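You operate a simulated robot arm through the tools that you are given. There is no shell and no other tool. Be economical: measure what you need, move in short steps, check, and stop when the job is done.

The job below is to be done with a simulated two-armed robot. You get a single attempt, and the scene is never put back.

Task
Set both thermostats to 60 C and stand them in the small blue bin.
Fine: Hold each one while you turn its dial. Leave the power module.

Only the result counts: the job must be done as asked and must still hold three seconds after the hand-in. Knocking over, shifting, dropping, spilling or breaking anything else fails it.

Robot
Two 7-joint arms with two-finger parallel grippers on one trunk, on a base that drives. Base frame: it is fixed to the floor where the robot stands at the start and does not move with it; the origin is under the middle of the robot, x ahead of it, y to its left, z up. Readings come in mm, degrees, newtons and seconds.
The left shoulder is at the start at [70, 163, 1120], the right one opposite. With the tool pointing down near the work surface each hand reaches from about 400 to 880 mm from the robot's upright axis, wherever it stands, measured 20 degrees to its own side. Places, roughly: small blue bin [500, -200, 800]. Payload 3.43 kg a hand.
Tool frame (each hand has its own): the origin (TCP) lies between the finger pads and is the grasp point; the fingertips stand 34 mm ahead of it; z points along the fingers, y is the line along which they close. The gripper opens to 128 mm. The fingers are 24 mm wide and 12 mm thick; the gripper's body (48 by 130 mm) begins 96 mm behind the TCP.
Orientation is that of the tool frame in the base frame, as a unit quaternion [w, x, y, z]. With the fingers straight down and closing along the base's y, the tool's x points along the base's -x, its y along +y and its z along -z.

Tools
- The arms move only by the tool jog_arm. It takes "left_plan", "right_plan" or both (then of equal length, played together; a hand with none holds still); each is one flat list of numbers, 7 for each row, row after row: the shift along the tool's x, y, z in mm, then the turn, a rotation vector about the tool's x, y, z in degrees, then the finger opening in mm, from 0 to 128. In form: [tx, ty, tz, rx, ry, rz, jaw, tx, ty, tz, rx, ry, rz, jaw, ...]. A call has 1 to 12 rows; each row shifts and turns the commanded pose from where the row before left it, along the tool's axes as they then stand. A row lasts 0.2 s, in which the tool goes at most 50 mm and 8.6 degrees; a call with a longer step from one row to the next is refused whole, and so is a gripper value outside its range. A pose out of reach is approached as far as the arm can. The call stops where the force on the tool passes 40 N (or 10 N more than at its start, if that is more) or the arm is blocked; 0.2 s more then pass. The fingers move at their own pace (about 153 mm/s each) and stop on an object; they squeeze with about 30 N. The grip force told is the motor's: it shows also when the fingers shut on nothing. Time passes only in rows, and 0.2 s behind the last, so rows that do not move let the fingers close. It gives the time, the measured TCP pose, the force on the tool (base axes), the opening and the grip force at its end, in the units of the frame above (readings bear some noise), with the torque about the TCP (base axes, N m) and any sound that the robot's microphone picked up.
- Cameras (640 x 400 px; columns grow to the right, rows downward): "scene" is now at [137.2, -11.3, 1347.2]; the picture's right is [-0.14, -0.99, 0.00], its down [-0.57, 0.08, -0.82] and it looks along [0.81, -0.11, -0.58] (base axes); focal length 250 px, centre (320, 200). "left" rides on the left gripper at [76, 11, -160] in its tool frame; the picture's right is [-0.15, 0.99, 0.00], its down [-0.88, -0.13, -0.46] and it looks along [-0.45, -0.07, 0.89] (tool axes); focal length 234 px, centre (320, 200). "right" rides on the right gripper at [76, -11, -160] in its tool frame; the picture's right is [0.15, 0.99, 0.00], its down [-0.88, 0.13, -0.46] and it looks along [-0.45, 0.07, 0.89] (tool axes); focal length 234 px, centre (320, 200). There is no depth. A picture from a camera that has moved, and an enlarged one, comes with that camera's place and axes in the base frame and with its lens.
- capture(camera): a new picture of that camera. It takes no simulated time.
- move_column(by): slides the trunk up (or, below 0, down) by that many mm; the arms and the scene camera ride with it, the base frame stays. It gives what a move gives, with no picture.
- base_move(legs): drives the robot by 1 to 6 legs, each [ahead, left, turn to the left] in mm, mm and degrees, along the robot's own axes; the way and the turn of a leg run together, so that a leg with both is an arc; at most 1500 mm and 180 degrees a leg. The arms and the cameras ride along, it lands a little off, and it stops where it bumps. It gives what a move gives.
- head_to(pan, tilt): turns the head with the scene camera to pan (to the left, within 86 degrees either way) and tilt (down, from -29 to 69), counted from straight ahead of the robot. It gives what a move gives.
- close_up(camera, box): a new picture of the part [left, top, right, bottom] of that camera's present view, enlarged. It takes no simulated time.
- sign_off(): hands the job in; it is judged then, once.

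Work in short steps. Places have to be worked out from the pictures, the camera data and where the tool is seen: move nearer, look again, correct. Check each grasp and each placing, and mend what went wrong. You have 120 turns and 108 pictures in all, those below and enlarged ones among them. Open the grippers and draw the arms clear of the work before you hand the job in, unless the task says otherwise; then end with one line.

The tools are called by a JSON object that holds its "name" and its "arguments". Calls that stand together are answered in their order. jog_arm: Moves the arms, as the interface text tells. Its arguments: {"type":"object","properties":{"left_plan":{"type":"array"},"right_plan":{"type":"array"}},"required":[]} The other tools are called the same way: move_column (by) slides the trunk up or down; base_move (legs) drives the base; head_to (pan, tilt) turns the head that bears the scene camera; capture (camera) takes a picture; close_up (camera, box) takes an enlarged picture of a part of a camera's view; sign_off () hands the job in.

At the start:

```text
time_s: 0.0
left_tcp_pos: [491.2, 177.3, 1175.1]
left_ee_rot: [-0.001, 0.0, 1.0, 0.0]
left_contact_force: [-0.1, -0.1, 0.0]
left_ft_torque: [0.03, 0.03, 0.02]
left_finger_gap: 127.9
left_grip_force: 0.1
right_tcp_pos: [436.6, -284.8, 1202.5]
right_ee_rot: [0.0, 0.0, 1.0, 0.0]
right_contact_force: [-0.4, -0.5, -0.1]
right_ft_torque: [0.0, -0.02, -0.02]
right_finger_gap: 127.9
right_grip_force: 0.1
trunk travel left (down, up): [-600.0, 340.0]
robot x, y, heading: [-2.4, -3.4, 0.3]
head pan, tilt: [-8.0, 35.3]
```

scene: 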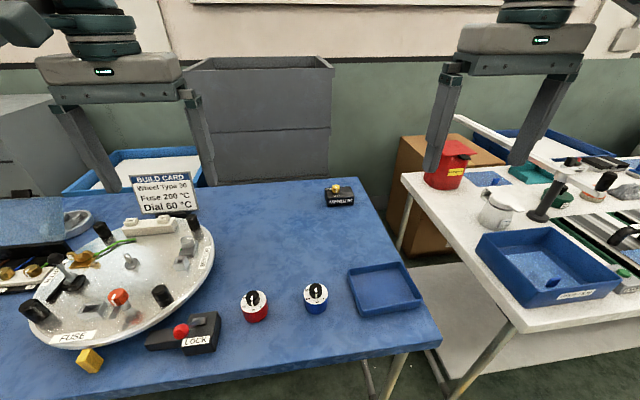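
right: 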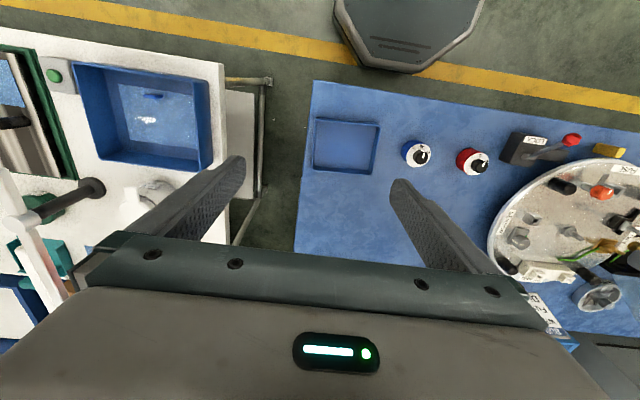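
left: 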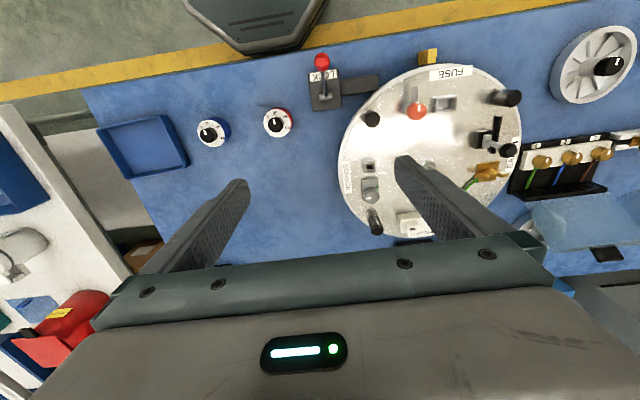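

The scene shows a red and a blue thermostat next to the small blue bin. I'll enlarge them to read the dials.

{"name": "close_up", "arguments": {"camera": "scene", "box": [230, 270, 350, 345]}}

{"name": "close_up", "arguments": {"camera": "left", "box": [180, 90, 308, 170]}}

{"name": "close_up", "arguments": {"camera": "right", "box": [300, 100, 508, 230]}}

```text
5.33 times, centred on (290, 308) of scene
camera zoom: at [137.2, -11.3, 1347.2], right [-0.14, -0.99, 0.0], down [-0.57, 0.08, -0.82], along [0.81, -0.11, -0.58], focal length 1333 px, centre (480, -373)
```

zoom: 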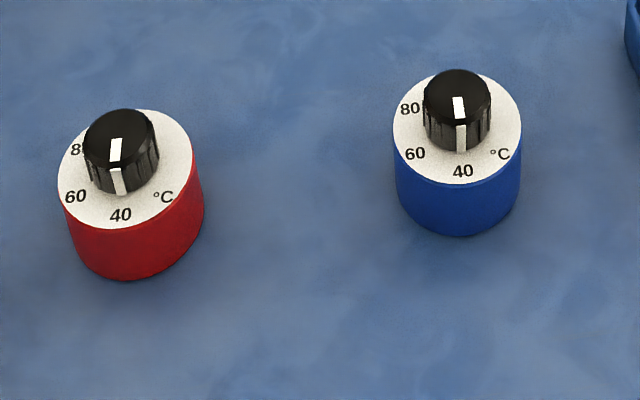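

```text
5.00 times, centred on (244, 130) of left
camera zoom: at [415.3, 187.3, 1334.4], right [0.15, 0.99, 0.0], down [0.88, -0.13, 0.46], along [0.45, -0.07, -0.89], focal length 1171 px, centre (700, 550)
```

zoom: 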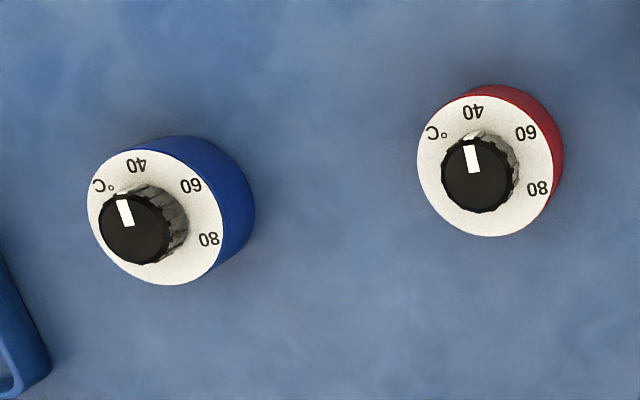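

```text
3.08 times, centred on (404, 165) of right
camera zoom: at [360.5, -295.1, 1363.3], right [-0.15, 0.99, 0.0], down [0.88, 0.13, 0.46], along [0.45, 0.07, -0.89], focal length 720 px, centre (62, 308)
```

zoom: 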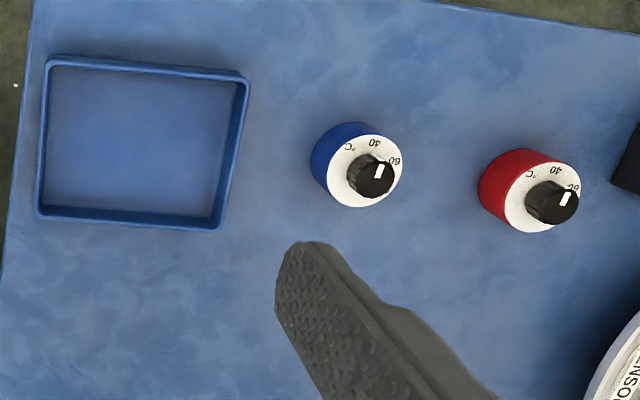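

Both dials stand at 40. I place red near (475, 90) and blue near (477, -48), tops at about z 872, with the table near z 827. The plan is for the right hand to hold the body from the front, tilted down about 40°, while the left hand turns the knob from above. First I back the base off to get working room.

{"name": "base_move", "arguments": {"legs": [[-200, 30, 0]]}}

{"name": "head_to", "arguments": {"pan": -5, "tilt": 38}}

{"name": "capture", "arguments": {"camera": "scene"}}

```text
time_s: 1.6
left_tcp_pos: [295.7, 203.2, 1175.4]
left_ee_rot: [0.0, 0.002, 1.0, 0.0]
left_contact_force: [0.3, 0.4, 0.2]
left_ft_torque: [0.03, -0.01, 0.02]
left_finger_gap: 128.0
left_grip_force: 0.0
right_tcp_pos: [240.0, -256.3, 1202.4]
right_ee_rot: [-0.001, 0.003, 1.0, 0.001]
right_contact_force: [0.0, 0.2, 0.8]
right_ft_torque: [0.0, -0.04, 0.01]
right_finger_gap: 127.7
right_grip_force: 0.1
trunk travel left (down, up): [-600.0, 340.0]
robot x, y, heading: [-189.9, 32.1, -0.2]
head pan, tilt: [-8.0, 35.3]
```

```text
time_s: 2.2
left_tcp_pos: [295.7, 204.5, 1176.1]
left_ee_rot: [0.001, 0.002, 1.0, 0.0]
left_contact_force: [0.2, -0.2, 0.6]
left_ft_torque: [-0.05, -0.01, 0.0]
left_finger_gap: 128.2
left_grip_force: 0.1
right_tcp_pos: [240.2, -256.6, 1204.1]
right_ee_rot: [0.0, 0.002, 1.0, 0.0]
right_contact_force: [-0.9, -0.2, -0.1]
right_ft_torque: [0.0, 0.0, -0.02]
right_finger_gap: 128.1
right_grip_force: 0.1
trunk travel left (down, up): [-600.0, 340.0]
robot x, y, heading: [-196.5, 27.9, -0.4]
head pan, tilt: [-5.0, 38.0]
```

```text
101 pictures are left
camera scene: at [-59.3, 23.2, 1343.2], right [-0.09, -1.0, 0.0], down [-0.61, 0.06, -0.79], along [0.79, -0.07, -0.62], focal length 250 px, centre (320, 200)
```

scene: 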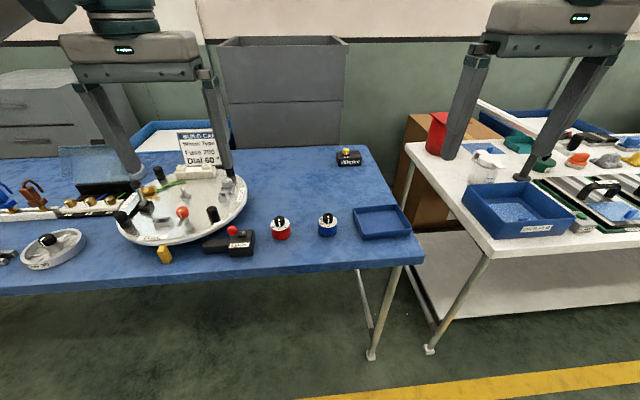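

The base is now about 200 mm further back. I'll tilt the right hand forward and yaw the left hand in the air to check that the arms can reach these orientations.

{"name": "jog_arm", "arguments": {"right_plan": [0, 0, 0, 0, -8.4, 0, 90, 0, 0, 0, 0, -8.4, 0, 90, 0, 0, 0, 0, -8.4, 0, 90, 0, 0, 0, 0, -8.4, 0, 90, 0, 0, 0, 0, -8.4, 0, 90, 0, 0, 0, 0, -8, 0, 90, 15.1, 26, 36, 0, 0, 0, 90, 15.1, 26, 36, 0, 0, 0, 90, 15.1, 26, 36, 0, 0, 0, 90, 15.1, 26, 36, 0, 0, 0, 90], "left_plan": [0, 0, 0, 0, 0, 8.5, 90, 0, 0, 0, 0, 0, 8.5, 90, 0, 0, 0, 0, 0, 8.5, 90, 0, 0, 0, 0, 0, 8.5, 90, 0, 0, 0, 0, 0, 8.5, 90, 0, 0, 0, 0, 0, 8.5, 90, 0, 0, 0, 0, 0, 8.5, 90, 0, 0, 0, 0, 0, 0, 90, 0, 0, 0, 0, 0, 0, 90, 0, 0, 0, 0, 0, 0, 90]}}

{"name": "capture", "arguments": {"camera": "right"}}

{"name": "capture", "arguments": {"camera": "scene"}}

```text
time_s: 4.4
left_tcp_pos: [297.5, 203.5, 1175.3]
left_ee_rot: [0.0, 0.499, 0.867, -0.001]
left_contact_force: [0.5, -1.2, -0.2]
left_ft_torque: [0.05, -0.01, 0.02]
left_finger_gap: 90.4
left_grip_force: 0.1
right_tcp_pos: [340.6, -153.8, 1086.1]
right_ee_rot: [0.422, 0.003, 0.907, -0.002]
right_contact_force: [0.5, 0.2, -0.5]
right_ft_torque: [0.0, 0.02, -0.05]
right_finger_gap: 90.1
right_grip_force: 0.1
right hand out of reach, approached as far as the arm can: row 6, 7, 8
trunk travel left (down, up): [-600.0, 340.0]
robot x, y, heading: [-197.8, 33.2, -0.5]
head pan, tilt: [-5.0, 38.0]
```

```text
100 pictures are left
camera right: at [169.6, -162.9, 1131.8], right [-0.09, 0.99, -0.11], down [0.22, 0.13, 0.97], along [0.97, 0.06, -0.23], focal length 234 px, centre (320, 200)
```

right: 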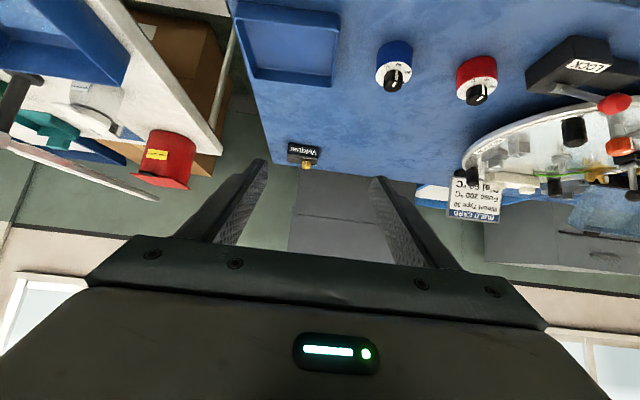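

```text
99 pictures are left
camera scene: at [-57.2, 23.9, 1342.9], right [-0.09, -1.0, 0.0], down [-0.61, 0.06, -0.79], along [0.78, -0.07, -0.62], focal length 250 px, centre (320, 200)
```

scene: 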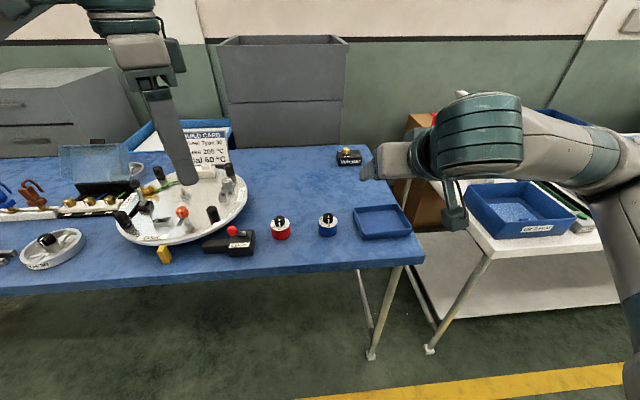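

The right hand reached the 40° tilt. I'll bring it to the pre-grasp, about 100 mm in front of the blue thermostat along the tool axis.

{"name": "jog_arm", "arguments": {"right_plan": [19.4, 21.2, 27.2, 0, 0, 0, 90, 19.4, 21.2, 27.2, 0, 0, 0, 90, 19.4, 21.2, 27.2, 0, 0, 0, 90, 19.4, 21.2, 27.2, 0, 0, 0, 90, 19.4, 21.2, 27.2, 0, 0, 0, 90, 0, 0, 0, 0, 0, 0, 90]}}

{"name": "capture", "arguments": {"camera": "right"}}

{"name": "close_up", "arguments": {"camera": "scene", "box": [240, 160, 400, 260]}}

```text
time_s: 5.8
left_tcp_pos: [296.2, 203.1, 1175.7]
left_ee_rot: [0.0, 0.498, 0.867, 0.0]
left_contact_force: [0.1, 0.5, 0.4]
left_ft_torque: [0.04, 0.01, -0.03]
left_finger_gap: 90.1
left_grip_force: 0.1
right_tcp_pos: [381.6, -49.4, 925.0]
right_ee_rot: [0.422, 0.002, 0.907, -0.001]
right_contact_force: [-0.1, 0.5, -0.8]
right_ft_torque: [-0.04, -0.02, -0.05]
right_finger_gap: 90.3
right_grip_force: 0.0
trunk travel left (down, up): [-600.0, 340.0]
robot x, y, heading: [-194.2, 28.1, -0.5]
head pan, tilt: [-5.0, 38.0]
```

```text
98 pictures are left
camera right: at [210.2, -58.2, 970.0], right [-0.09, 0.99, -0.11], down [0.22, 0.13, 0.97], along [0.97, 0.06, -0.23], focal length 234 px, centre (320, 200)
```

right: 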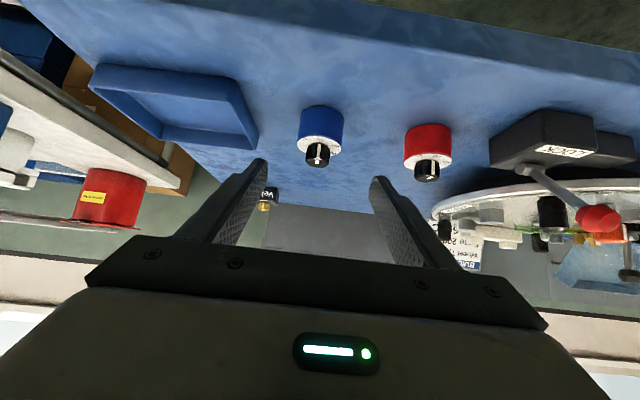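

```text
4.00 times, centred on (320, 210) of scene
camera zoom: at [-59.0, 22.7, 1343.1], right [-0.09, -1.0, 0.0], down [-0.61, 0.06, -0.79], along [0.78, -0.07, -0.62], focal length 1000 px, centre (320, 160)
```

zoom: 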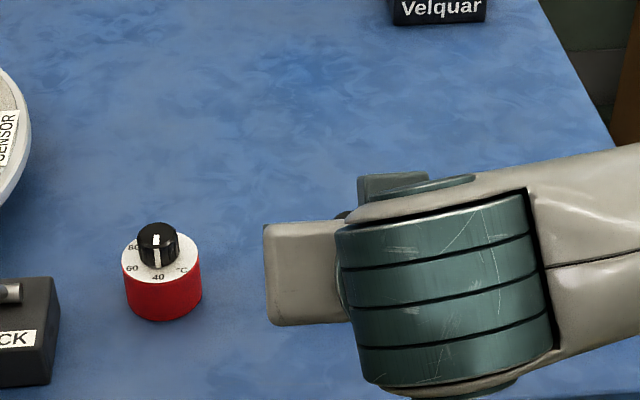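

The pre-grasp was reached. I'll enlarge the right camera view to measure the blue body's base, rim and knob.

{"name": "close_up", "arguments": {"camera": "right", "box": [270, 80, 470, 205]}}

```text
3.20 times, centred on (370, 142) of right
camera zoom: at [210.2, -58.2, 970.0], right [-0.09, 0.99, -0.11], down [0.22, 0.13, 0.97], along [0.97, 0.06, -0.23], focal length 749 px, centre (160, 384)
```

zoom: 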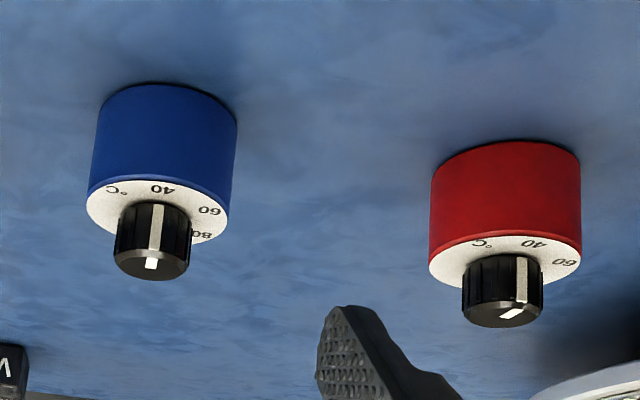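

The table comes out near z 801, the body rim near 840, the knob top near 863, and the blue centre at (480, -49). I'll advance the right hand around the body, stopping slightly short to check.

{"name": "jog_arm", "arguments": {"right_plan": [14, 0, 0, 0, 0, 0, 90, 0, 0, 30, 0, 0, 0, 90, 0, 0, 30, 0, 0, 0, 90, 0, 0, 30, 0, 0, 0, 90, 0, 0, 0, 0, 0, 0, 90]}}

{"name": "capture", "arguments": {"camera": "right"}}

{"name": "close_up", "arguments": {"camera": "scene", "box": [260, 180, 420, 280]}}

```text
time_s: 7.0
left_tcp_pos: [296.3, 204.3, 1175.0]
left_ee_rot: [0.0, 0.498, 0.867, 0.0]
left_contact_force: [0.5, 0.0, -0.7]
left_ft_torque: [-0.03, 0.01, 0.01]
left_finger_gap: 90.1
left_grip_force: 0.1
right_tcp_pos: [438.5, -50.8, 858.4]
right_ee_rot: [0.423, 0.002, 0.906, -0.001]
right_contact_force: [0.3, -0.2, 0.0]
right_ft_torque: [-0.01, -0.02, 0.03]
right_finger_gap: 89.9
right_grip_force: 0.0
trunk travel left (down, up): [-600.0, 340.0]
robot x, y, heading: [-197.9, 32.0, -0.2]
head pan, tilt: [-5.0, 38.0]
```

```text
95 pictures are left
camera right: at [267.3, -59.9, 902.9], right [-0.09, 0.99, -0.11], down [0.22, 0.13, 0.97], along [0.97, 0.06, -0.23], focal length 234 px, centre (320, 200)
```

right: 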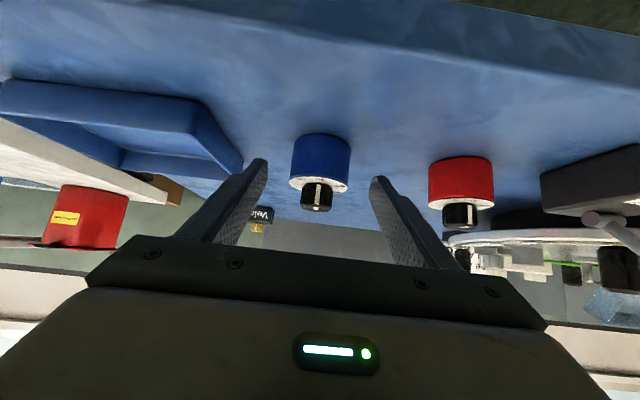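

```text
4.00 times, centred on (340, 230) of scene
camera zoom: at [-58.9, 23.2, 1343.1], right [-0.09, -1.0, 0.0], down [-0.61, 0.06, -0.79], along [0.78, -0.07, -0.62], focal length 1000 px, centre (240, 80)
```

zoom: 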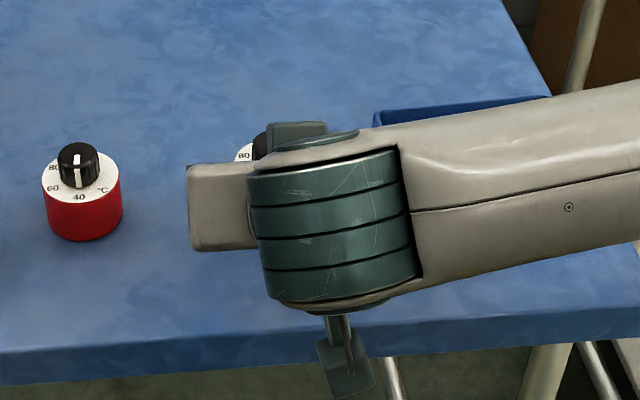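

The blue body is centred between the fingers. I'll advance the last 33 mm and close on the body.

{"name": "jog_arm", "arguments": {"right_plan": [0, 0, 17, 0, 0, 0, 90, 0, 0, 16, 0, 0, 0, 90, 0, 0, 0, 0, 0, 0, 48, 0, 0, 0, 0, 0, 0, 45, 0, 0, 0, 0, 0, 0, 45]}}

{"name": "capture", "arguments": {"camera": "right"}}

{"name": "capture", "arguments": {"camera": "left"}}

```text
time_s: 8.2
left_tcp_pos: [296.6, 203.5, 1175.6]
left_ee_rot: [0.001, 0.498, 0.867, 0.001]
left_contact_force: [-0.2, -0.4, 0.1]
left_ft_torque: [-0.01, 0.02, 0.04]
left_finger_gap: 89.9
left_grip_force: 0.0
right_tcp_pos: [464.7, -52.1, 838.1]
right_ee_rot: [0.422, 0.002, 0.906, -0.001]
right_contact_force: [0.9, -0.1, 1.0]
right_ft_torque: [0.06, -0.05, -0.03]
right_finger_gap: 54.6
right_grip_force: 30.7
trunk travel left (down, up): [-600.0, 340.0]
robot x, y, heading: [-195.0, 33.8, -0.3]
head pan, tilt: [-5.0, 38.0]
```

```text
93 pictures are left
camera right: at [292.7, -61.0, 882.1], right [-0.09, 0.99, -0.11], down [0.22, 0.13, 0.97], along [0.97, 0.06, -0.23], focal length 234 px, centre (320, 200)
```

right: 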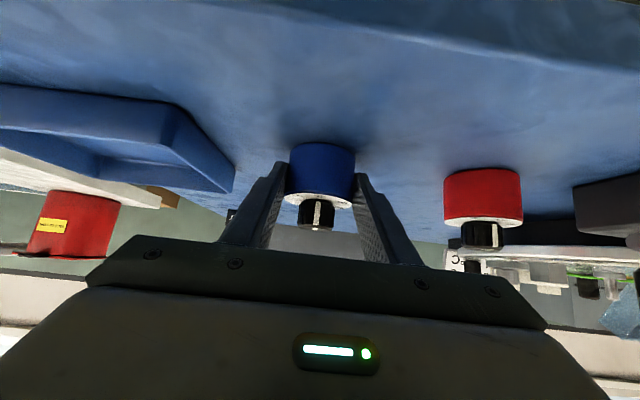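

```text
92 pictures are left
camera left: at [268.4, 275.1, 1334.5], right [0.93, 0.37, 0.0], down [0.33, -0.83, 0.46], along [0.17, -0.42, -0.89], focal length 234 px, centre (320, 200)
```

left: 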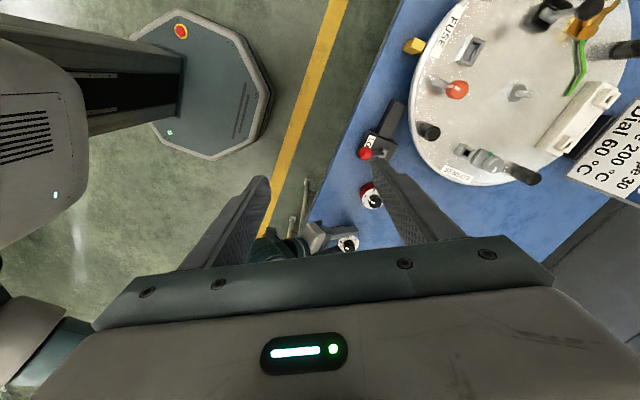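

The grip on the blue body is firm: 54.6 mm opening, about 30 N. I'll bring the left hand to hover over the knob and look from above.

{"name": "jog_arm", "arguments": {"left_plan": [-39.1, 3.9, 12, 0, 0, 0, 60, -39.1, 3.9, 12, 0, 0, 0, 60, -39.1, 3.9, 12, 0, 0, 0, 60, -39.1, 3.9, 12, 0, 0, 0, 60, -39.1, 3.9, 12, 0, 0, 0, 60, -39.1, 3.9, 12, 0, 0, 0, 60, -39.1, 3.9, 12, 0, 0, 0, 60, -39.1, 3.9, 12, 0, 0, 0, 60, 0, 0, 0, 0, 0, 0, 60]}}

{"name": "capture", "arguments": {"camera": "left"}}

{"name": "capture", "arguments": {"camera": "scene"}}

```text
time_s: 10.2
left_tcp_pos: [449.2, -10.8, 1092.7]
left_ee_rot: [0.0, 0.497, 0.868, 0.0]
left_contact_force: [0.4, 0.2, 0.4]
left_ft_torque: [0.02, 0.0, 0.03]
left_finger_gap: 60.0
left_grip_force: 0.1
left hand out of reach, approached as far as the arm can: row 7, 8
right_tcp_pos: [464.7, -51.0, 837.1]
right_ee_rot: [0.423, 0.002, 0.906, 0.0]
right_contact_force: [0.5, 0.9, -0.7]
right_ft_torque: [0.07, -0.02, 0.02]
right_finger_gap: 54.5
right_grip_force: 29.8
trunk travel left (down, up): [-600.0, 340.0]
robot x, y, heading: [-193.4, 28.7, -0.3]
head pan, tilt: [-5.0, 38.0]
```

```text
91 pictures are left
camera left: at [421.5, 60.9, 1250.9], right [0.93, 0.37, 0.0], down [0.33, -0.83, 0.46], along [0.17, -0.42, -0.89], focal length 234 px, centre (320, 200)
```

left: 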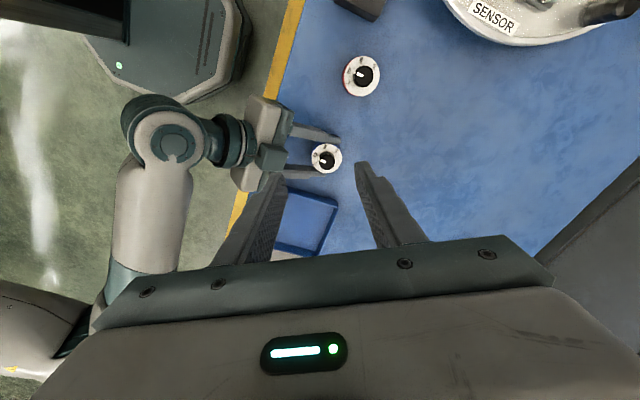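

```text
90 pictures are left
camera scene: at [-58.4, 22.5, 1343.0], right [-0.09, -1.0, 0.0], down [-0.61, 0.06, -0.79], along [0.78, -0.07, -0.62], focal length 250 px, centre (320, 200)
```

scene: 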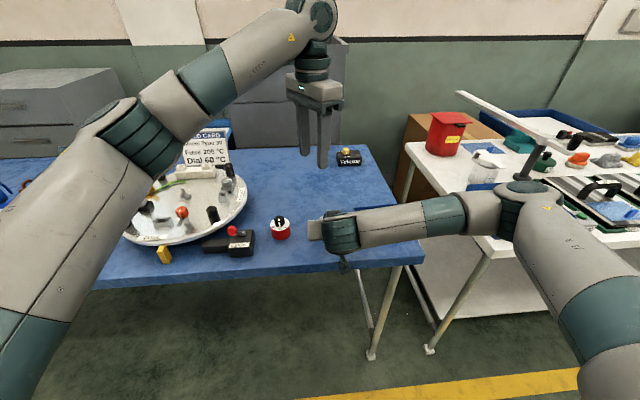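

The left hand is short of the hover point because it is still high. I'll enlarge the view to locate the knob and read the scale angles.

{"name": "close_up", "arguments": {"camera": "left", "box": [288, 130, 368, 180]}}

{"name": "close_up", "arguments": {"camera": "left", "box": [321, 50, 401, 100]}}

```text
8.00 times, centred on (328, 155) of left
camera zoom: at [421.5, 60.9, 1250.9], right [0.93, 0.37, 0.0], down [0.33, -0.83, 0.46], along [0.17, -0.42, -0.89], focal length 1873 px, centre (256, 560)
```

zoom: 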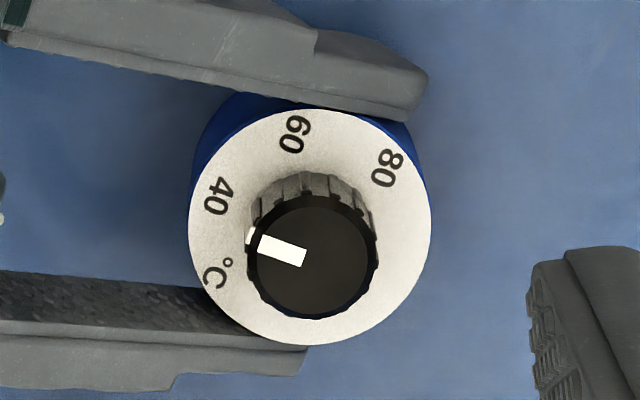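

```text
8.00 times, centred on (361, 75) of left
camera zoom: at [421.5, 60.9, 1250.9], right [0.93, 0.37, 0.0], down [0.33, -0.83, 0.46], along [0.17, -0.42, -0.89], focal length 1873 px, centre (-8, 1200)
```

zoom: 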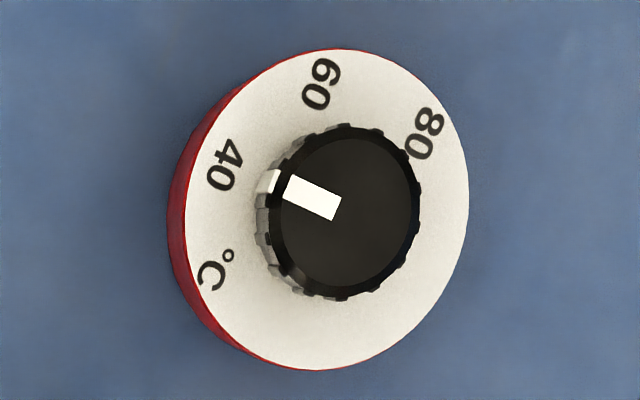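

The knob centre is about (480, -50), the pointer is exactly on 40, and the step from 40 to 60 is about 61° clockwise. I'll lower the left hand to hover right over the knob.

{"name": "jog_arm", "arguments": {"left_plan": [-4, 0, 33, 0, 0, 0, 46, -15, 2.4, 33, 0, 0, 0, 46, -15, 2.4, 33, 0, 0, 0, 46, -15.3, 2.3, 33, 0, 0, 0, 46, 0, 0, 0, 0, 0, 0, 46]}}

{"name": "capture", "arguments": {"camera": "left"}}

{"name": "capture", "arguments": {"camera": "right"}}

```text
time_s: 11.4
left_tcp_pos: [458.1, -20.0, 1038.6]
left_ee_rot: [0.001, 0.497, 0.868, 0.0]
left_contact_force: [0.7, -0.1, -0.4]
left_ft_torque: [0.0, -0.02, -0.02]
left_finger_gap: 46.2
left_grip_force: 0.0
left hand out of reach, approached as far as the arm can: row 2, 3, 4
right_tcp_pos: [463.5, -52.4, 837.4]
right_ee_rot: [0.422, 0.002, 0.906, -0.001]
right_contact_force: [-0.7, -0.1, 0.1]
right_ft_torque: [-0.04, 0.02, 0.0]
right_finger_gap: 54.8
right_grip_force: 30.1
trunk travel left (down, up): [-600.0, 340.0]
robot x, y, heading: [-191.9, 30.3, -0.4]
head pan, tilt: [-5.0, 38.0]
```

```text
87 pictures are left
camera left: at [429.3, 50.5, 1197.5], right [0.93, 0.37, 0.0], down [0.33, -0.83, 0.46], along [0.17, -0.42, -0.89], focal length 234 px, centre (320, 200)
```

left: 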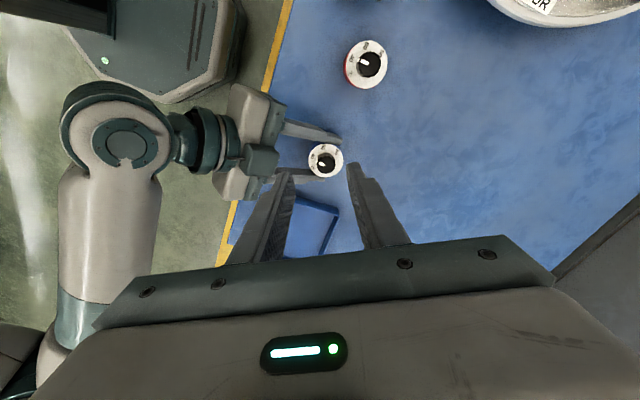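

```text
86 pictures are left
camera right: at [292.7, -61.2, 881.9], right [-0.09, 0.99, -0.11], down [0.22, 0.13, 0.97], along [0.97, 0.06, -0.23], focal length 234 px, centre (320, 200)
```

right: 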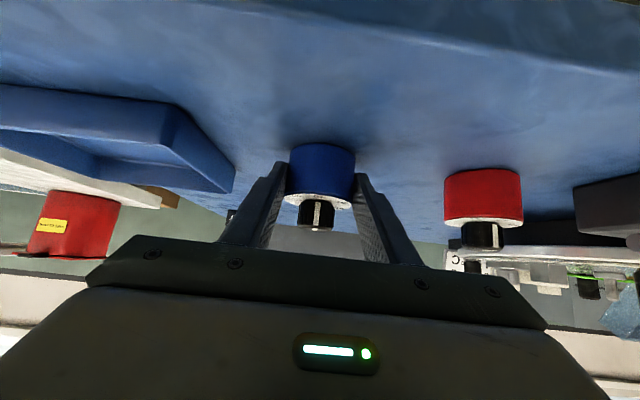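

The left arm reports out of reach even though the distance is moderate, so this is probably a joint-configuration matter. I'll try a pure descent first, then the lateral move.

{"name": "jog_arm", "arguments": {"left_plan": [0, 0, 20, 0, 0, 0, 46, 0, 0, 20, 0, 0, 0, 46, 0, 0, 20, 0, 0, 0, 46, 0, 0, 0, 0, 0, 0, 46]}}

{"name": "capture", "arguments": {"camera": "scene"}}

```text
time_s: 12.4
left_tcp_pos: [459.8, -21.8, 978.4]
left_ee_rot: [-0.001, 0.498, 0.867, 0.0]
left_contact_force: [0.5, 0.0, 0.5]
left_ft_torque: [0.01, -0.02, -0.05]
left_finger_gap: 46.3
left_grip_force: 0.0
right_tcp_pos: [463.8, -52.3, 836.8]
right_ee_rot: [0.422, 0.002, 0.906, -0.001]
right_contact_force: [0.1, 0.7, -0.1]
right_ft_torque: [0.03, 0.03, 0.03]
right_finger_gap: 54.6
right_grip_force: 29.9
trunk travel left (down, up): [-600.0, 340.0]
robot x, y, heading: [-197.3, 31.2, -0.3]
head pan, tilt: [-5.0, 38.0]
```

```text
85 pictures are left
camera scene: at [-58.6, 22.9, 1343.0], right [-0.09, -1.0, 0.0], down [-0.61, 0.06, -0.79], along [0.78, -0.07, -0.62], focal length 250 px, centre (320, 200)
```

scene: 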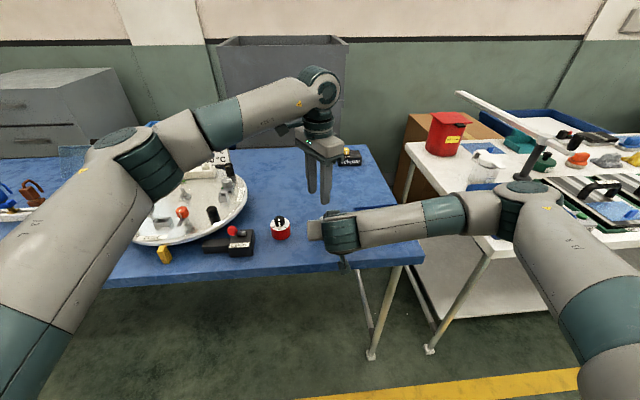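

Descent works. Now I'll make the lateral correction of about 35 mm at this height.

{"name": "jog_arm", "arguments": {"left_plan": [-12, 1.2, 0, 0, 0, 0, 46, -12, 1.2, 0, 0, 0, 0, 46, -10.5, 1, 0, 0, 0, 0, 46, 0, 0, 0, 0, 0, 0, 46]}}

{"name": "close_up", "arguments": {"camera": "left", "box": [220, 80, 420, 205]}}

```text
time_s: 13.4
left_tcp_pos: [458.7, -21.4, 978.5]
left_ee_rot: [0.001, 0.497, 0.868, 0.0]
left_contact_force: [-0.2, -0.3, 0.2]
left_ft_torque: [0.02, 0.02, -0.03]
left_finger_gap: 45.9
left_grip_force: 0.1
left hand out of reach, approached as far as the arm can: row 1, 2, 3
right_tcp_pos: [464.0, -52.4, 837.1]
right_ee_rot: [0.423, 0.002, 0.906, -0.002]
right_contact_force: [-0.9, 0.2, -0.2]
right_ft_torque: [-0.01, 0.02, -0.02]
right_finger_gap: 54.5
right_grip_force: 30.5
trunk travel left (down, up): [-600.0, 340.0]
robot x, y, heading: [-196.2, 30.1, -0.4]
head pan, tilt: [-5.0, 38.0]
```

```text
3.20 times, centred on (320, 142) of left
camera zoom: at [430.7, 49.5, 1137.8], right [0.93, 0.37, 0.0], down [0.33, -0.83, 0.46], along [0.17, -0.42, -0.89], focal length 749 px, centre (320, 384)
```

zoom: 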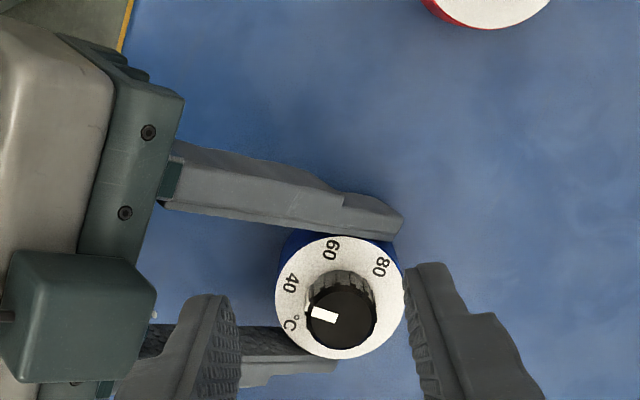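

The lateral move is blocked by a joint limit at this yaw. I'll test whether a clockwise yaw, which I need anyway, frees it.

{"name": "jog_arm", "arguments": {"left_plan": [0, 0, 0, 0, 0, 8, 46, 0, 0, 0, 0, 0, 8, 46, -6, 0, 0, 0, 0, 0, 46, -6, 0, 0, 0, 0, 0, 46, 0, 0, 0, 0, 0, 0, 46]}}

```text
time_s: 14.6
left_tcp_pos: [461.0, -27.5, 979.1]
left_ee_rot: [0.0, 0.497, 0.868, 0.0]
left_contact_force: [-0.1, 0.3, -0.7]
left_ft_torque: [-0.01, 0.02, -0.01]
left_finger_gap: 45.9
left_grip_force: 0.1
left hand out of reach, approached as far as the arm can: row 1, 2, 4
right_tcp_pos: [464.3, -50.9, 836.8]
right_ee_rot: [0.423, 0.002, 0.906, -0.001]
right_contact_force: [-0.7, -0.3, 0.2]
right_ft_torque: [0.02, 0.02, 0.0]
right_finger_gap: 54.6
right_grip_force: 29.8
trunk travel left (down, up): [-600.0, 340.0]
robot x, y, heading: [-198.1, 30.7, -0.5]
head pan, tilt: [-5.0, 38.0]
```

Clockwise yaw is at its limit near +60°, so I'll use the 0 to 30° range in two bites instead. At that yaw the fingers close along y and stay above the right-hand fingers. I'll yaw back to 0 and centre over the knob.

{"name": "jog_arm", "arguments": {"left_plan": [0, 0, 0, 0, 0, -8.5, 46, 0, 0, 0, 0, 0, -8.5, 46, 0, 0, 0, 0, 0, -8.5, 46, 0, 0, 0, 0, 0, -8.5, 46, 0, 0, 0, 0, 0, -8.5, 46, 0, 0, 0, 0, 0, -8.5, 46, 0, 0, 0, 0, 0, -8.5, 46, -10, -11, 0, 0, 0, 0, 46, -9, -11, 0, 0, 0, 0, 46, 0, 0, 0, 0, 0, 0, 46]}}

{"name": "close_up", "arguments": {"camera": "left", "box": [220, 80, 420, 205]}}

```text
time_s: 16.8
left_tcp_pos: [481.5, -49.9, 977.9]
left_ee_rot: [0.0, 0.002, 1.0, 0.0]
left_contact_force: [0.1, 1.0, 0.0]
left_ft_torque: [-0.01, -0.01, 0.0]
left_finger_gap: 45.7
left_grip_force: 0.0
right_tcp_pos: [465.0, -51.2, 837.0]
right_ee_rot: [0.422, 0.002, 0.906, -0.001]
right_contact_force: [-0.1, -0.2, 0.0]
right_ft_torque: [0.0, 0.02, 0.01]
right_finger_gap: 54.7
right_grip_force: 30.0
trunk travel left (down, up): [-600.0, 340.0]
robot x, y, heading: [-196.0, 28.8, -0.2]
head pan, tilt: [-5.0, 38.0]
```

```text
3.20 times, centred on (320, 142) of left
camera zoom: at [405.9, -38.0, 1137.9], right [0.15, 0.99, 0.0], down [0.88, -0.13, 0.46], along [0.45, -0.07, -0.89], focal length 749 px, centre (320, 384)
```

zoom: 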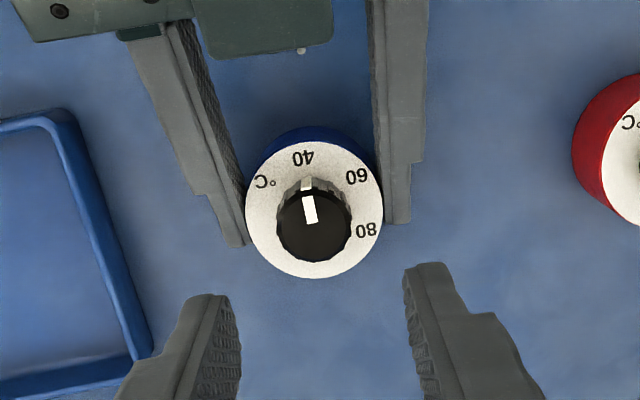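

The knob sits at about (478.5, -51.5). I'll correct by 3 mm and descend until the tips are near z 855, with the opening at 40 mm.

{"name": "jog_arm", "arguments": {"left_plan": [3, -1.5, 0, 0, 0, 0, 40, 0, 0, 30, 0, 0, 0, 40, 0, 0, 30, 0, 0, 0, 40, 0, 0, 15, 0, 0, 0, 40, 0, 0, 15, 0, 0, 0, 40, 0, 0, 0, 0, 0, 0, 40]}}

{"name": "capture", "arguments": {"camera": "left"}}

{"name": "close_up", "arguments": {"camera": "right", "box": [220, 120, 420, 245]}}

```text
time_s: 18.2
left_tcp_pos: [477.7, -53.1, 889.4]
left_ee_rot: [-0.001, 0.002, 1.0, 0.0]
left_contact_force: [0.0, 0.0, 0.0]
left_ft_torque: [0.02, -0.02, -0.03]
left_finger_gap: 40.0
left_grip_force: 0.1
right_tcp_pos: [463.1, -52.0, 837.7]
right_ee_rot: [0.423, 0.003, 0.906, -0.001]
right_contact_force: [0.7, 0.7, 0.3]
right_ft_torque: [0.03, 0.0, -0.02]
right_finger_gap: 54.7
right_grip_force: 29.7
trunk travel left (down, up): [-600.0, 340.0]
robot x, y, heading: [-189.3, 26.7, -0.3]
head pan, tilt: [-5.0, 38.0]
```

```text
82 pictures are left
camera left: at [403.3, -41.1, 1047.9], right [0.15, 0.99, 0.0], down [0.88, -0.13, 0.46], along [0.45, -0.07, -0.89], focal length 234 px, centre (320, 200)
```

left: 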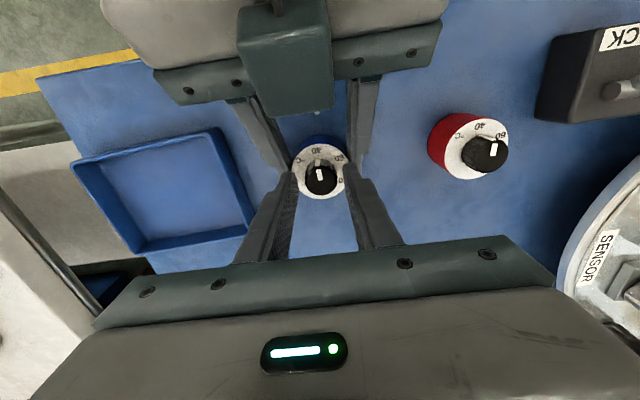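

```text
3.20 times, centred on (320, 182) of right
camera zoom: at [292.7, -61.2, 882.1], right [-0.09, 0.99, -0.11], down [0.22, 0.13, 0.97], along [0.97, 0.06, -0.23], focal length 749 px, centre (320, 256)
```

zoom: 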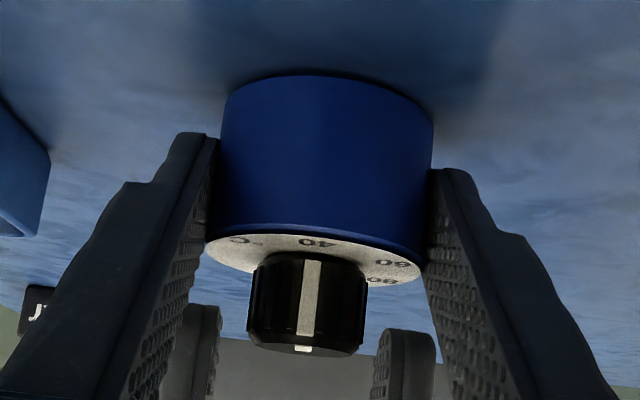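

The fingertips straddle the knob with about 8 mm of overlap. I'll go 5 mm lower and close.

{"name": "jog_arm", "arguments": {"left_plan": [0, 0, 5, 0, 0, 0, 40, 0, 0, 0, 0, 0, 0, 22, 0, 0, 0, 0, 0, 0, 22]}}

{"name": "close_up", "arguments": {"camera": "right", "box": [220, 120, 420, 245]}}

```text
time_s: 19.0
left_tcp_pos: [478.1, -51.0, 884.2]
left_ee_rot: [0.0, 0.002, 1.0, 0.001]
left_contact_force: [0.1, 1.6, 1.8]
left_ft_torque: [-0.03, -0.03, -0.02]
left_finger_gap: 26.6
left_grip_force: 30.0
right_tcp_pos: [463.9, -51.7, 837.2]
right_ee_rot: [0.423, 0.003, 0.906, -0.001]
right_contact_force: [0.0, -1.0, 0.0]
right_ft_torque: [0.02, 0.08, 0.0]
right_finger_gap: 54.7
right_grip_force: 30.0
trunk travel left (down, up): [-600.0, 340.0]
robot x, y, heading: [-199.7, 27.4, -0.4]
head pan, tilt: [-5.0, 38.0]
```

```text
3.20 times, centred on (320, 182) of right
camera zoom: at [292.7, -61.3, 882.0], right [-0.09, 0.99, -0.11], down [0.22, 0.13, 0.97], along [0.97, 0.06, -0.23], focal length 749 px, centre (320, 256)
```

zoom: 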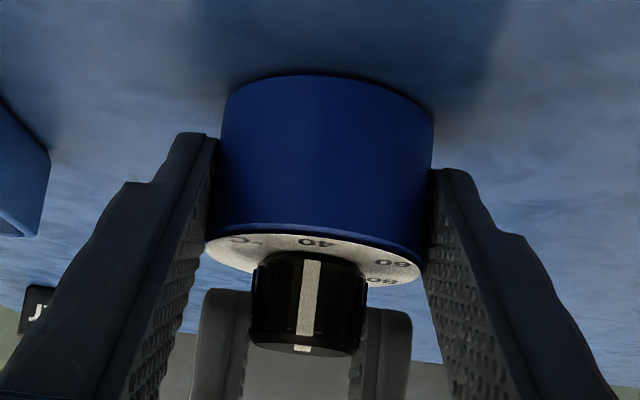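

The knob is gripped at 26.6 mm. I'll turn it 30° clockwise and watch the torque, the sound and whether the body stays still.

{"name": "jog_arm", "arguments": {"left_plan": [0, 0, 0, 0, 0, 7.5, 22, 0, 0, 0, 0, 0, 7.5, 22, 0, 0, 0, 0, 0, 7.5, 22, 0, 0, 0, 0, 0, 7.5, 22, 0, 0, 0, 0, 0, 0, 22]}}

{"name": "close_up", "arguments": {"camera": "right", "box": [220, 120, 420, 245]}}

```text
time_s: 20.2
left_tcp_pos: [477.7, -51.8, 884.4]
left_ee_rot: [0.001, 0.261, 0.965, 0.0]
left_contact_force: [0.6, 5.0, 0.7]
left_ft_torque: [-0.14, -0.09, -0.01]
left_finger_gap: 26.3
left_grip_force: 29.9
right_tcp_pos: [463.4, -52.9, 837.0]
right_ee_rot: [0.422, 0.002, 0.906, -0.001]
right_contact_force: [-1.5, -4.5, 0.6]
right_ft_torque: [0.41, 0.03, -0.07]
right_finger_gap: 54.4
right_grip_force: 30.0
trunk travel left (down, up): [-600.0, 340.0]
robot x, y, heading: [-195.9, 27.3, -0.2]
head pan, tilt: [-5.0, 38.0]
```

```text
3.20 times, centred on (320, 182) of right
camera zoom: at [292.6, -61.3, 882.0], right [-0.09, 0.99, -0.11], down [0.22, 0.13, 0.97], along [0.97, 0.06, -0.23], focal length 749 px, centre (320, 256)
```

zoom: 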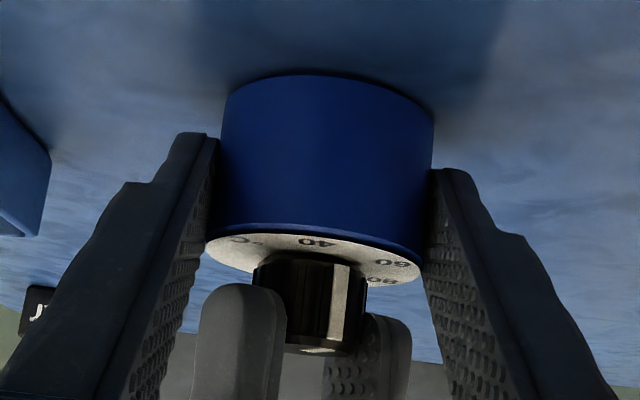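

The knob turned 30° and the body stayed put. I'll open slightly, rise, yaw back 30° and regrip.

{"name": "jog_arm", "arguments": {"left_plan": [0, 0, 0, 0, 0, 0, 36, 0, 0, -12, 0, 0, 0, 36, 0, 0, -12, 0, 0, 0, 38, 0, 0, 0, 0, 0, -7.5, 40, 0, 0, 0, 0, 0, -7.5, 40, 0, 0, 0, 0, 0, -7.5, 40, 0, 0, 0, 0, 0, -7.5, 40, 0, 0, 12, 0, 0, 0, 40, 0, 0, 12, 0, 0, 0, 40, 0, 0, 0, 0, 0, 0, 22, 0, 0, 0, 0, 0, 0, 22]}}

{"name": "close_up", "arguments": {"camera": "right", "box": [220, 120, 420, 245]}}

```text
time_s: 22.6
left_tcp_pos: [476.2, -52.2, 884.4]
left_ee_rot: [0.001, 0.002, 1.0, -0.001]
left_contact_force: [3.1, -3.5, 9.3]
left_ft_torque: [0.09, -0.27, -0.04]
left_finger_gap: 26.2
left_grip_force: 29.7
right_tcp_pos: [463.6, -51.8, 836.6]
right_ee_rot: [0.422, 0.001, 0.906, 0.0]
right_contact_force: [-2.2, 3.5, -2.4]
right_ft_torque: [-0.25, -0.01, 0.04]
right_finger_gap: 55.0
right_grip_force: 30.2
trunk travel left (down, up): [-600.0, 340.0]
robot x, y, heading: [-194.7, 31.7, -0.2]
head pan, tilt: [-5.0, 38.0]
```

```text
3.20 times, centred on (320, 182) of right
camera zoom: at [292.2, -61.1, 882.0], right [-0.09, 0.99, -0.11], down [0.22, 0.13, 0.97], along [0.97, 0.06, -0.23], focal length 749 px, centre (320, 256)
```

zoom: 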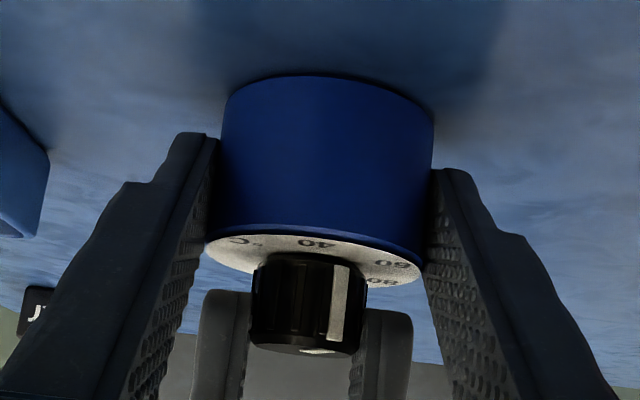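

The regrip is good. I'll turn another 31°, then release, rise and look.

{"name": "jog_arm", "arguments": {"left_plan": [0, 0, -1, 0, 0, 7.75, 22, 0, 0, 0, 0, 0, 7.75, 22, 0, 0, 0, 0, 0, 7.75, 22, 0, 0, 0, 0, 0, 7.75, 22, 0, 0, 0, 0, 0, 0, 22, 0, 0, 0, 0, 0, 0, 36, 0, 0, -12, 0, 0, 0, 36, 0, 0, -30, 0, 0, 0, 46, 0, 0, -30, 0, 0, 0, 46, 0, 0, -20, 0, 0, 0, 46, 0, 0, 0, 0, 0, 0, 46]}}

{"name": "close_up", "arguments": {"camera": "left", "box": [240, 80, 400, 180]}}

{"name": "close_up", "arguments": {"camera": "right", "box": [220, 120, 420, 245]}}

```text
time_s: 25.0
left_tcp_pos: [477.8, -50.1, 977.7]
left_ee_rot: [0.0, 0.269, 0.963, 0.0]
left_contact_force: [0.1, -0.4, -0.5]
left_ft_torque: [0.01, -0.01, -0.07]
left_finger_gap: 45.9
left_grip_force: 0.0
right_tcp_pos: [463.9, -50.5, 836.5]
right_ee_rot: [0.422, 0.003, 0.906, -0.002]
right_contact_force: [-1.0, -0.2, -0.4]
right_ft_torque: [0.03, -0.02, -0.02]
right_finger_gap: 54.9
right_grip_force: 29.9
trunk travel left (down, up): [-600.0, 340.0]
robot x, y, heading: [-193.5, 29.8, -0.4]
head pan, tilt: [-5.0, 38.0]
```

```text
4.00 times, centred on (320, 130) of left
camera zoom: at [419.3, -0.9, 1136.2], right [0.64, 0.77, 0.0], down [0.69, -0.57, 0.46], along [0.35, -0.29, -0.89], focal length 937 px, centre (320, 480)
```

zoom: 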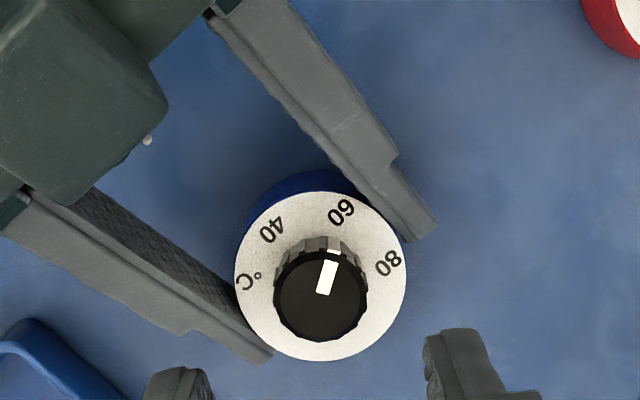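

```text
3.20 times, centred on (320, 182) of right
camera zoom: at [292.7, -61.2, 882.1], right [-0.09, 0.99, -0.11], down [0.22, 0.13, 0.97], along [0.97, 0.06, -0.23], focal length 749 px, centre (320, 256)
```

zoom: 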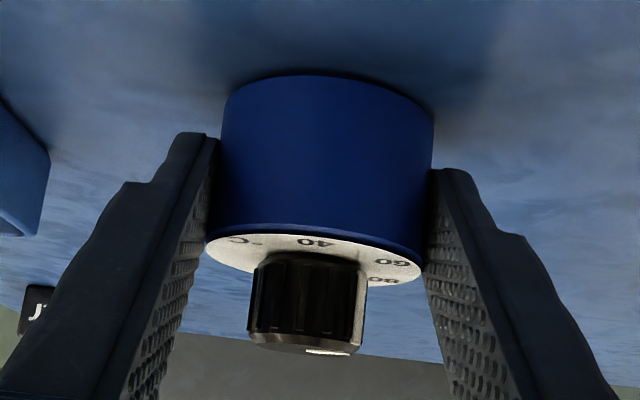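

The pointer is very near 60. I'll zoom in more for an accurate reading.

{"name": "close_up", "arguments": {"camera": "left", "box": [292, 122, 348, 157]}}

```text
11.43 times, centred on (320, 140) of left
camera zoom: at [419.3, -0.9, 1136.2], right [0.64, 0.77, 0.0], down [0.69, -0.57, 0.46], along [0.35, -0.29, -0.89], focal length 2676 px, centre (320, 891)
```

zoom: 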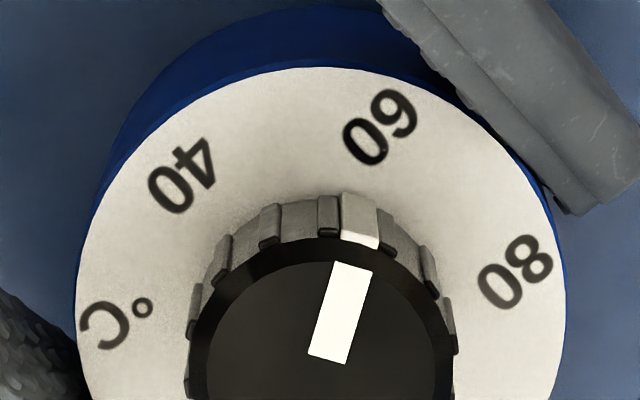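

From the projected angles the marks are 60° apart per 20 °C. The pointer is within about 1.5° of the 60 mark, roughly 59.5 °C, which is good. I'll retreat the left hand to the left, then lift the blue thermostat 60 mm with the right hand.

{"name": "jog_arm", "arguments": {"left_plan": [0, 0, -20, 0, 0, -7.75, 46, 0, 0, -20, 0, 0, -7.75, 46, 0, 0, 0, 0, 0, -7.75, 46, 0, 0, 0, 0, 0, -7.75, 46, 0, 40, -10, 0, 0, 0, 46, 0, 45, -10, 0, 0, 0, 46, 0, 45, -10, 0, 0, 0, 46, 0, 45, -10, 0, 0, 0, 46, 0, 0, 0, 0, 0, 0, 46, 0, 0, 0, 0, 0, 0, 46, 0, 0, 0, 0, 0, 0, 46, 0, 0, 0, 0, 0, 0, 46], "right_plan": [0, 0, 0, 0, 0, 0, 45, 0, 0, 0, 0, 0, 0, 45, 0, 0, 0, 0, 0, 0, 45, 0, 0, 0, 0, 0, 0, 45, 0, 0, 0, 0, 0, 0, 45, 0, 0, 0, 0, 0, 0, 45, 0, 0, 0, 0, 0, 0, 45, 0, 0, 0, 0, 0, 0, 45, -11.5, 0, -9.65, 0, 0, 0, 45, -11.5, 0, -9.65, 0, 0, 0, 45, -11.5, 0, -9.65, 0, 0, 0, 45, -11.5, 0, -9.65, 0, 0, 0, 45]}}

{"name": "capture", "arguments": {"camera": "left"}}

{"name": "capture", "arguments": {"camera": "right"}}

{"name": "close_up", "arguments": {"camera": "scene", "box": [260, 170, 420, 270]}}

```text
time_s: 27.6
left_tcp_pos: [478.4, 126.3, 1057.0]
left_ee_rot: [0.0, 0.002, 1.0, 0.0]
left_contact_force: [0.8, -0.4, -0.5]
left_ft_torque: [0.04, 0.03, 0.0]
left_finger_gap: 46.0
left_grip_force: 0.1
right_tcp_pos: [465.1, -51.2, 896.9]
right_ee_rot: [0.423, 0.001, 0.906, 0.0]
right_contact_force: [0.0, -0.1, -0.8]
right_ft_torque: [0.01, 0.01, -0.04]
right_finger_gap: 54.9
right_grip_force: 30.0
trunk travel left (down, up): [-600.0, 340.0]
robot x, y, heading: [-196.2, 32.8, -0.3]
head pan, tilt: [-5.0, 38.0]
```

```text
74 pictures are left
camera left: at [403.4, 137.0, 1216.5], right [0.15, 0.99, 0.0], down [0.88, -0.13, 0.46], along [0.45, -0.07, -0.89], focal length 234 px, centre (320, 200)
```

left: 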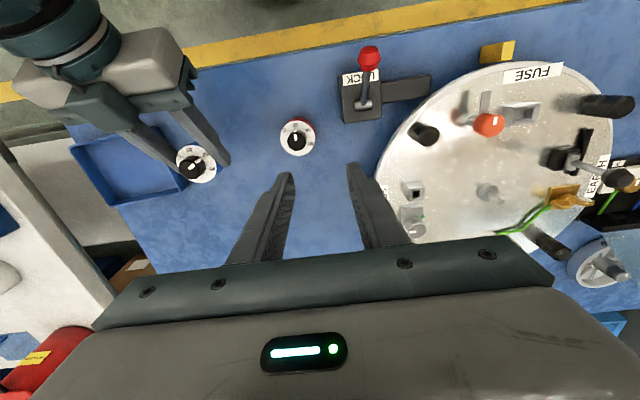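

```text
73 pictures are left
camera right: at [294.3, -60.2, 942.9], right [-0.09, 0.99, -0.11], down [0.22, 0.13, 0.97], along [0.97, 0.06, -0.23], focal length 234 px, centre (320, 200)
```

right: 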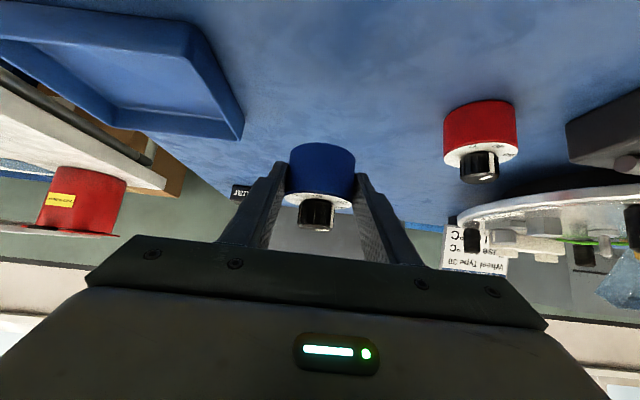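

```text
4.00 times, centred on (340, 220) of scene
camera zoom: at [-58.7, 23.1, 1343.0], right [-0.09, -1.0, 0.0], down [-0.61, 0.06, -0.79], along [0.78, -0.07, -0.62], focal length 1000 px, centre (240, 120)
```

zoom: 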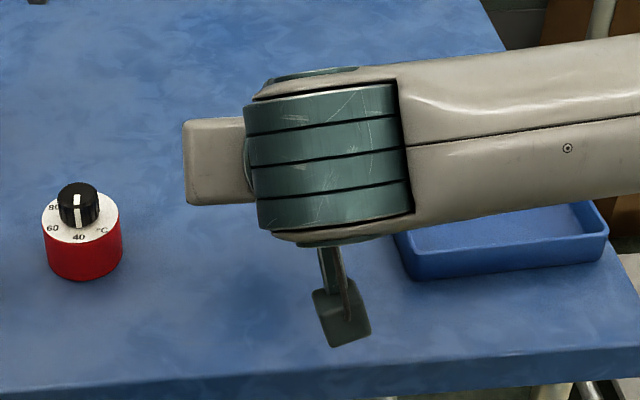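

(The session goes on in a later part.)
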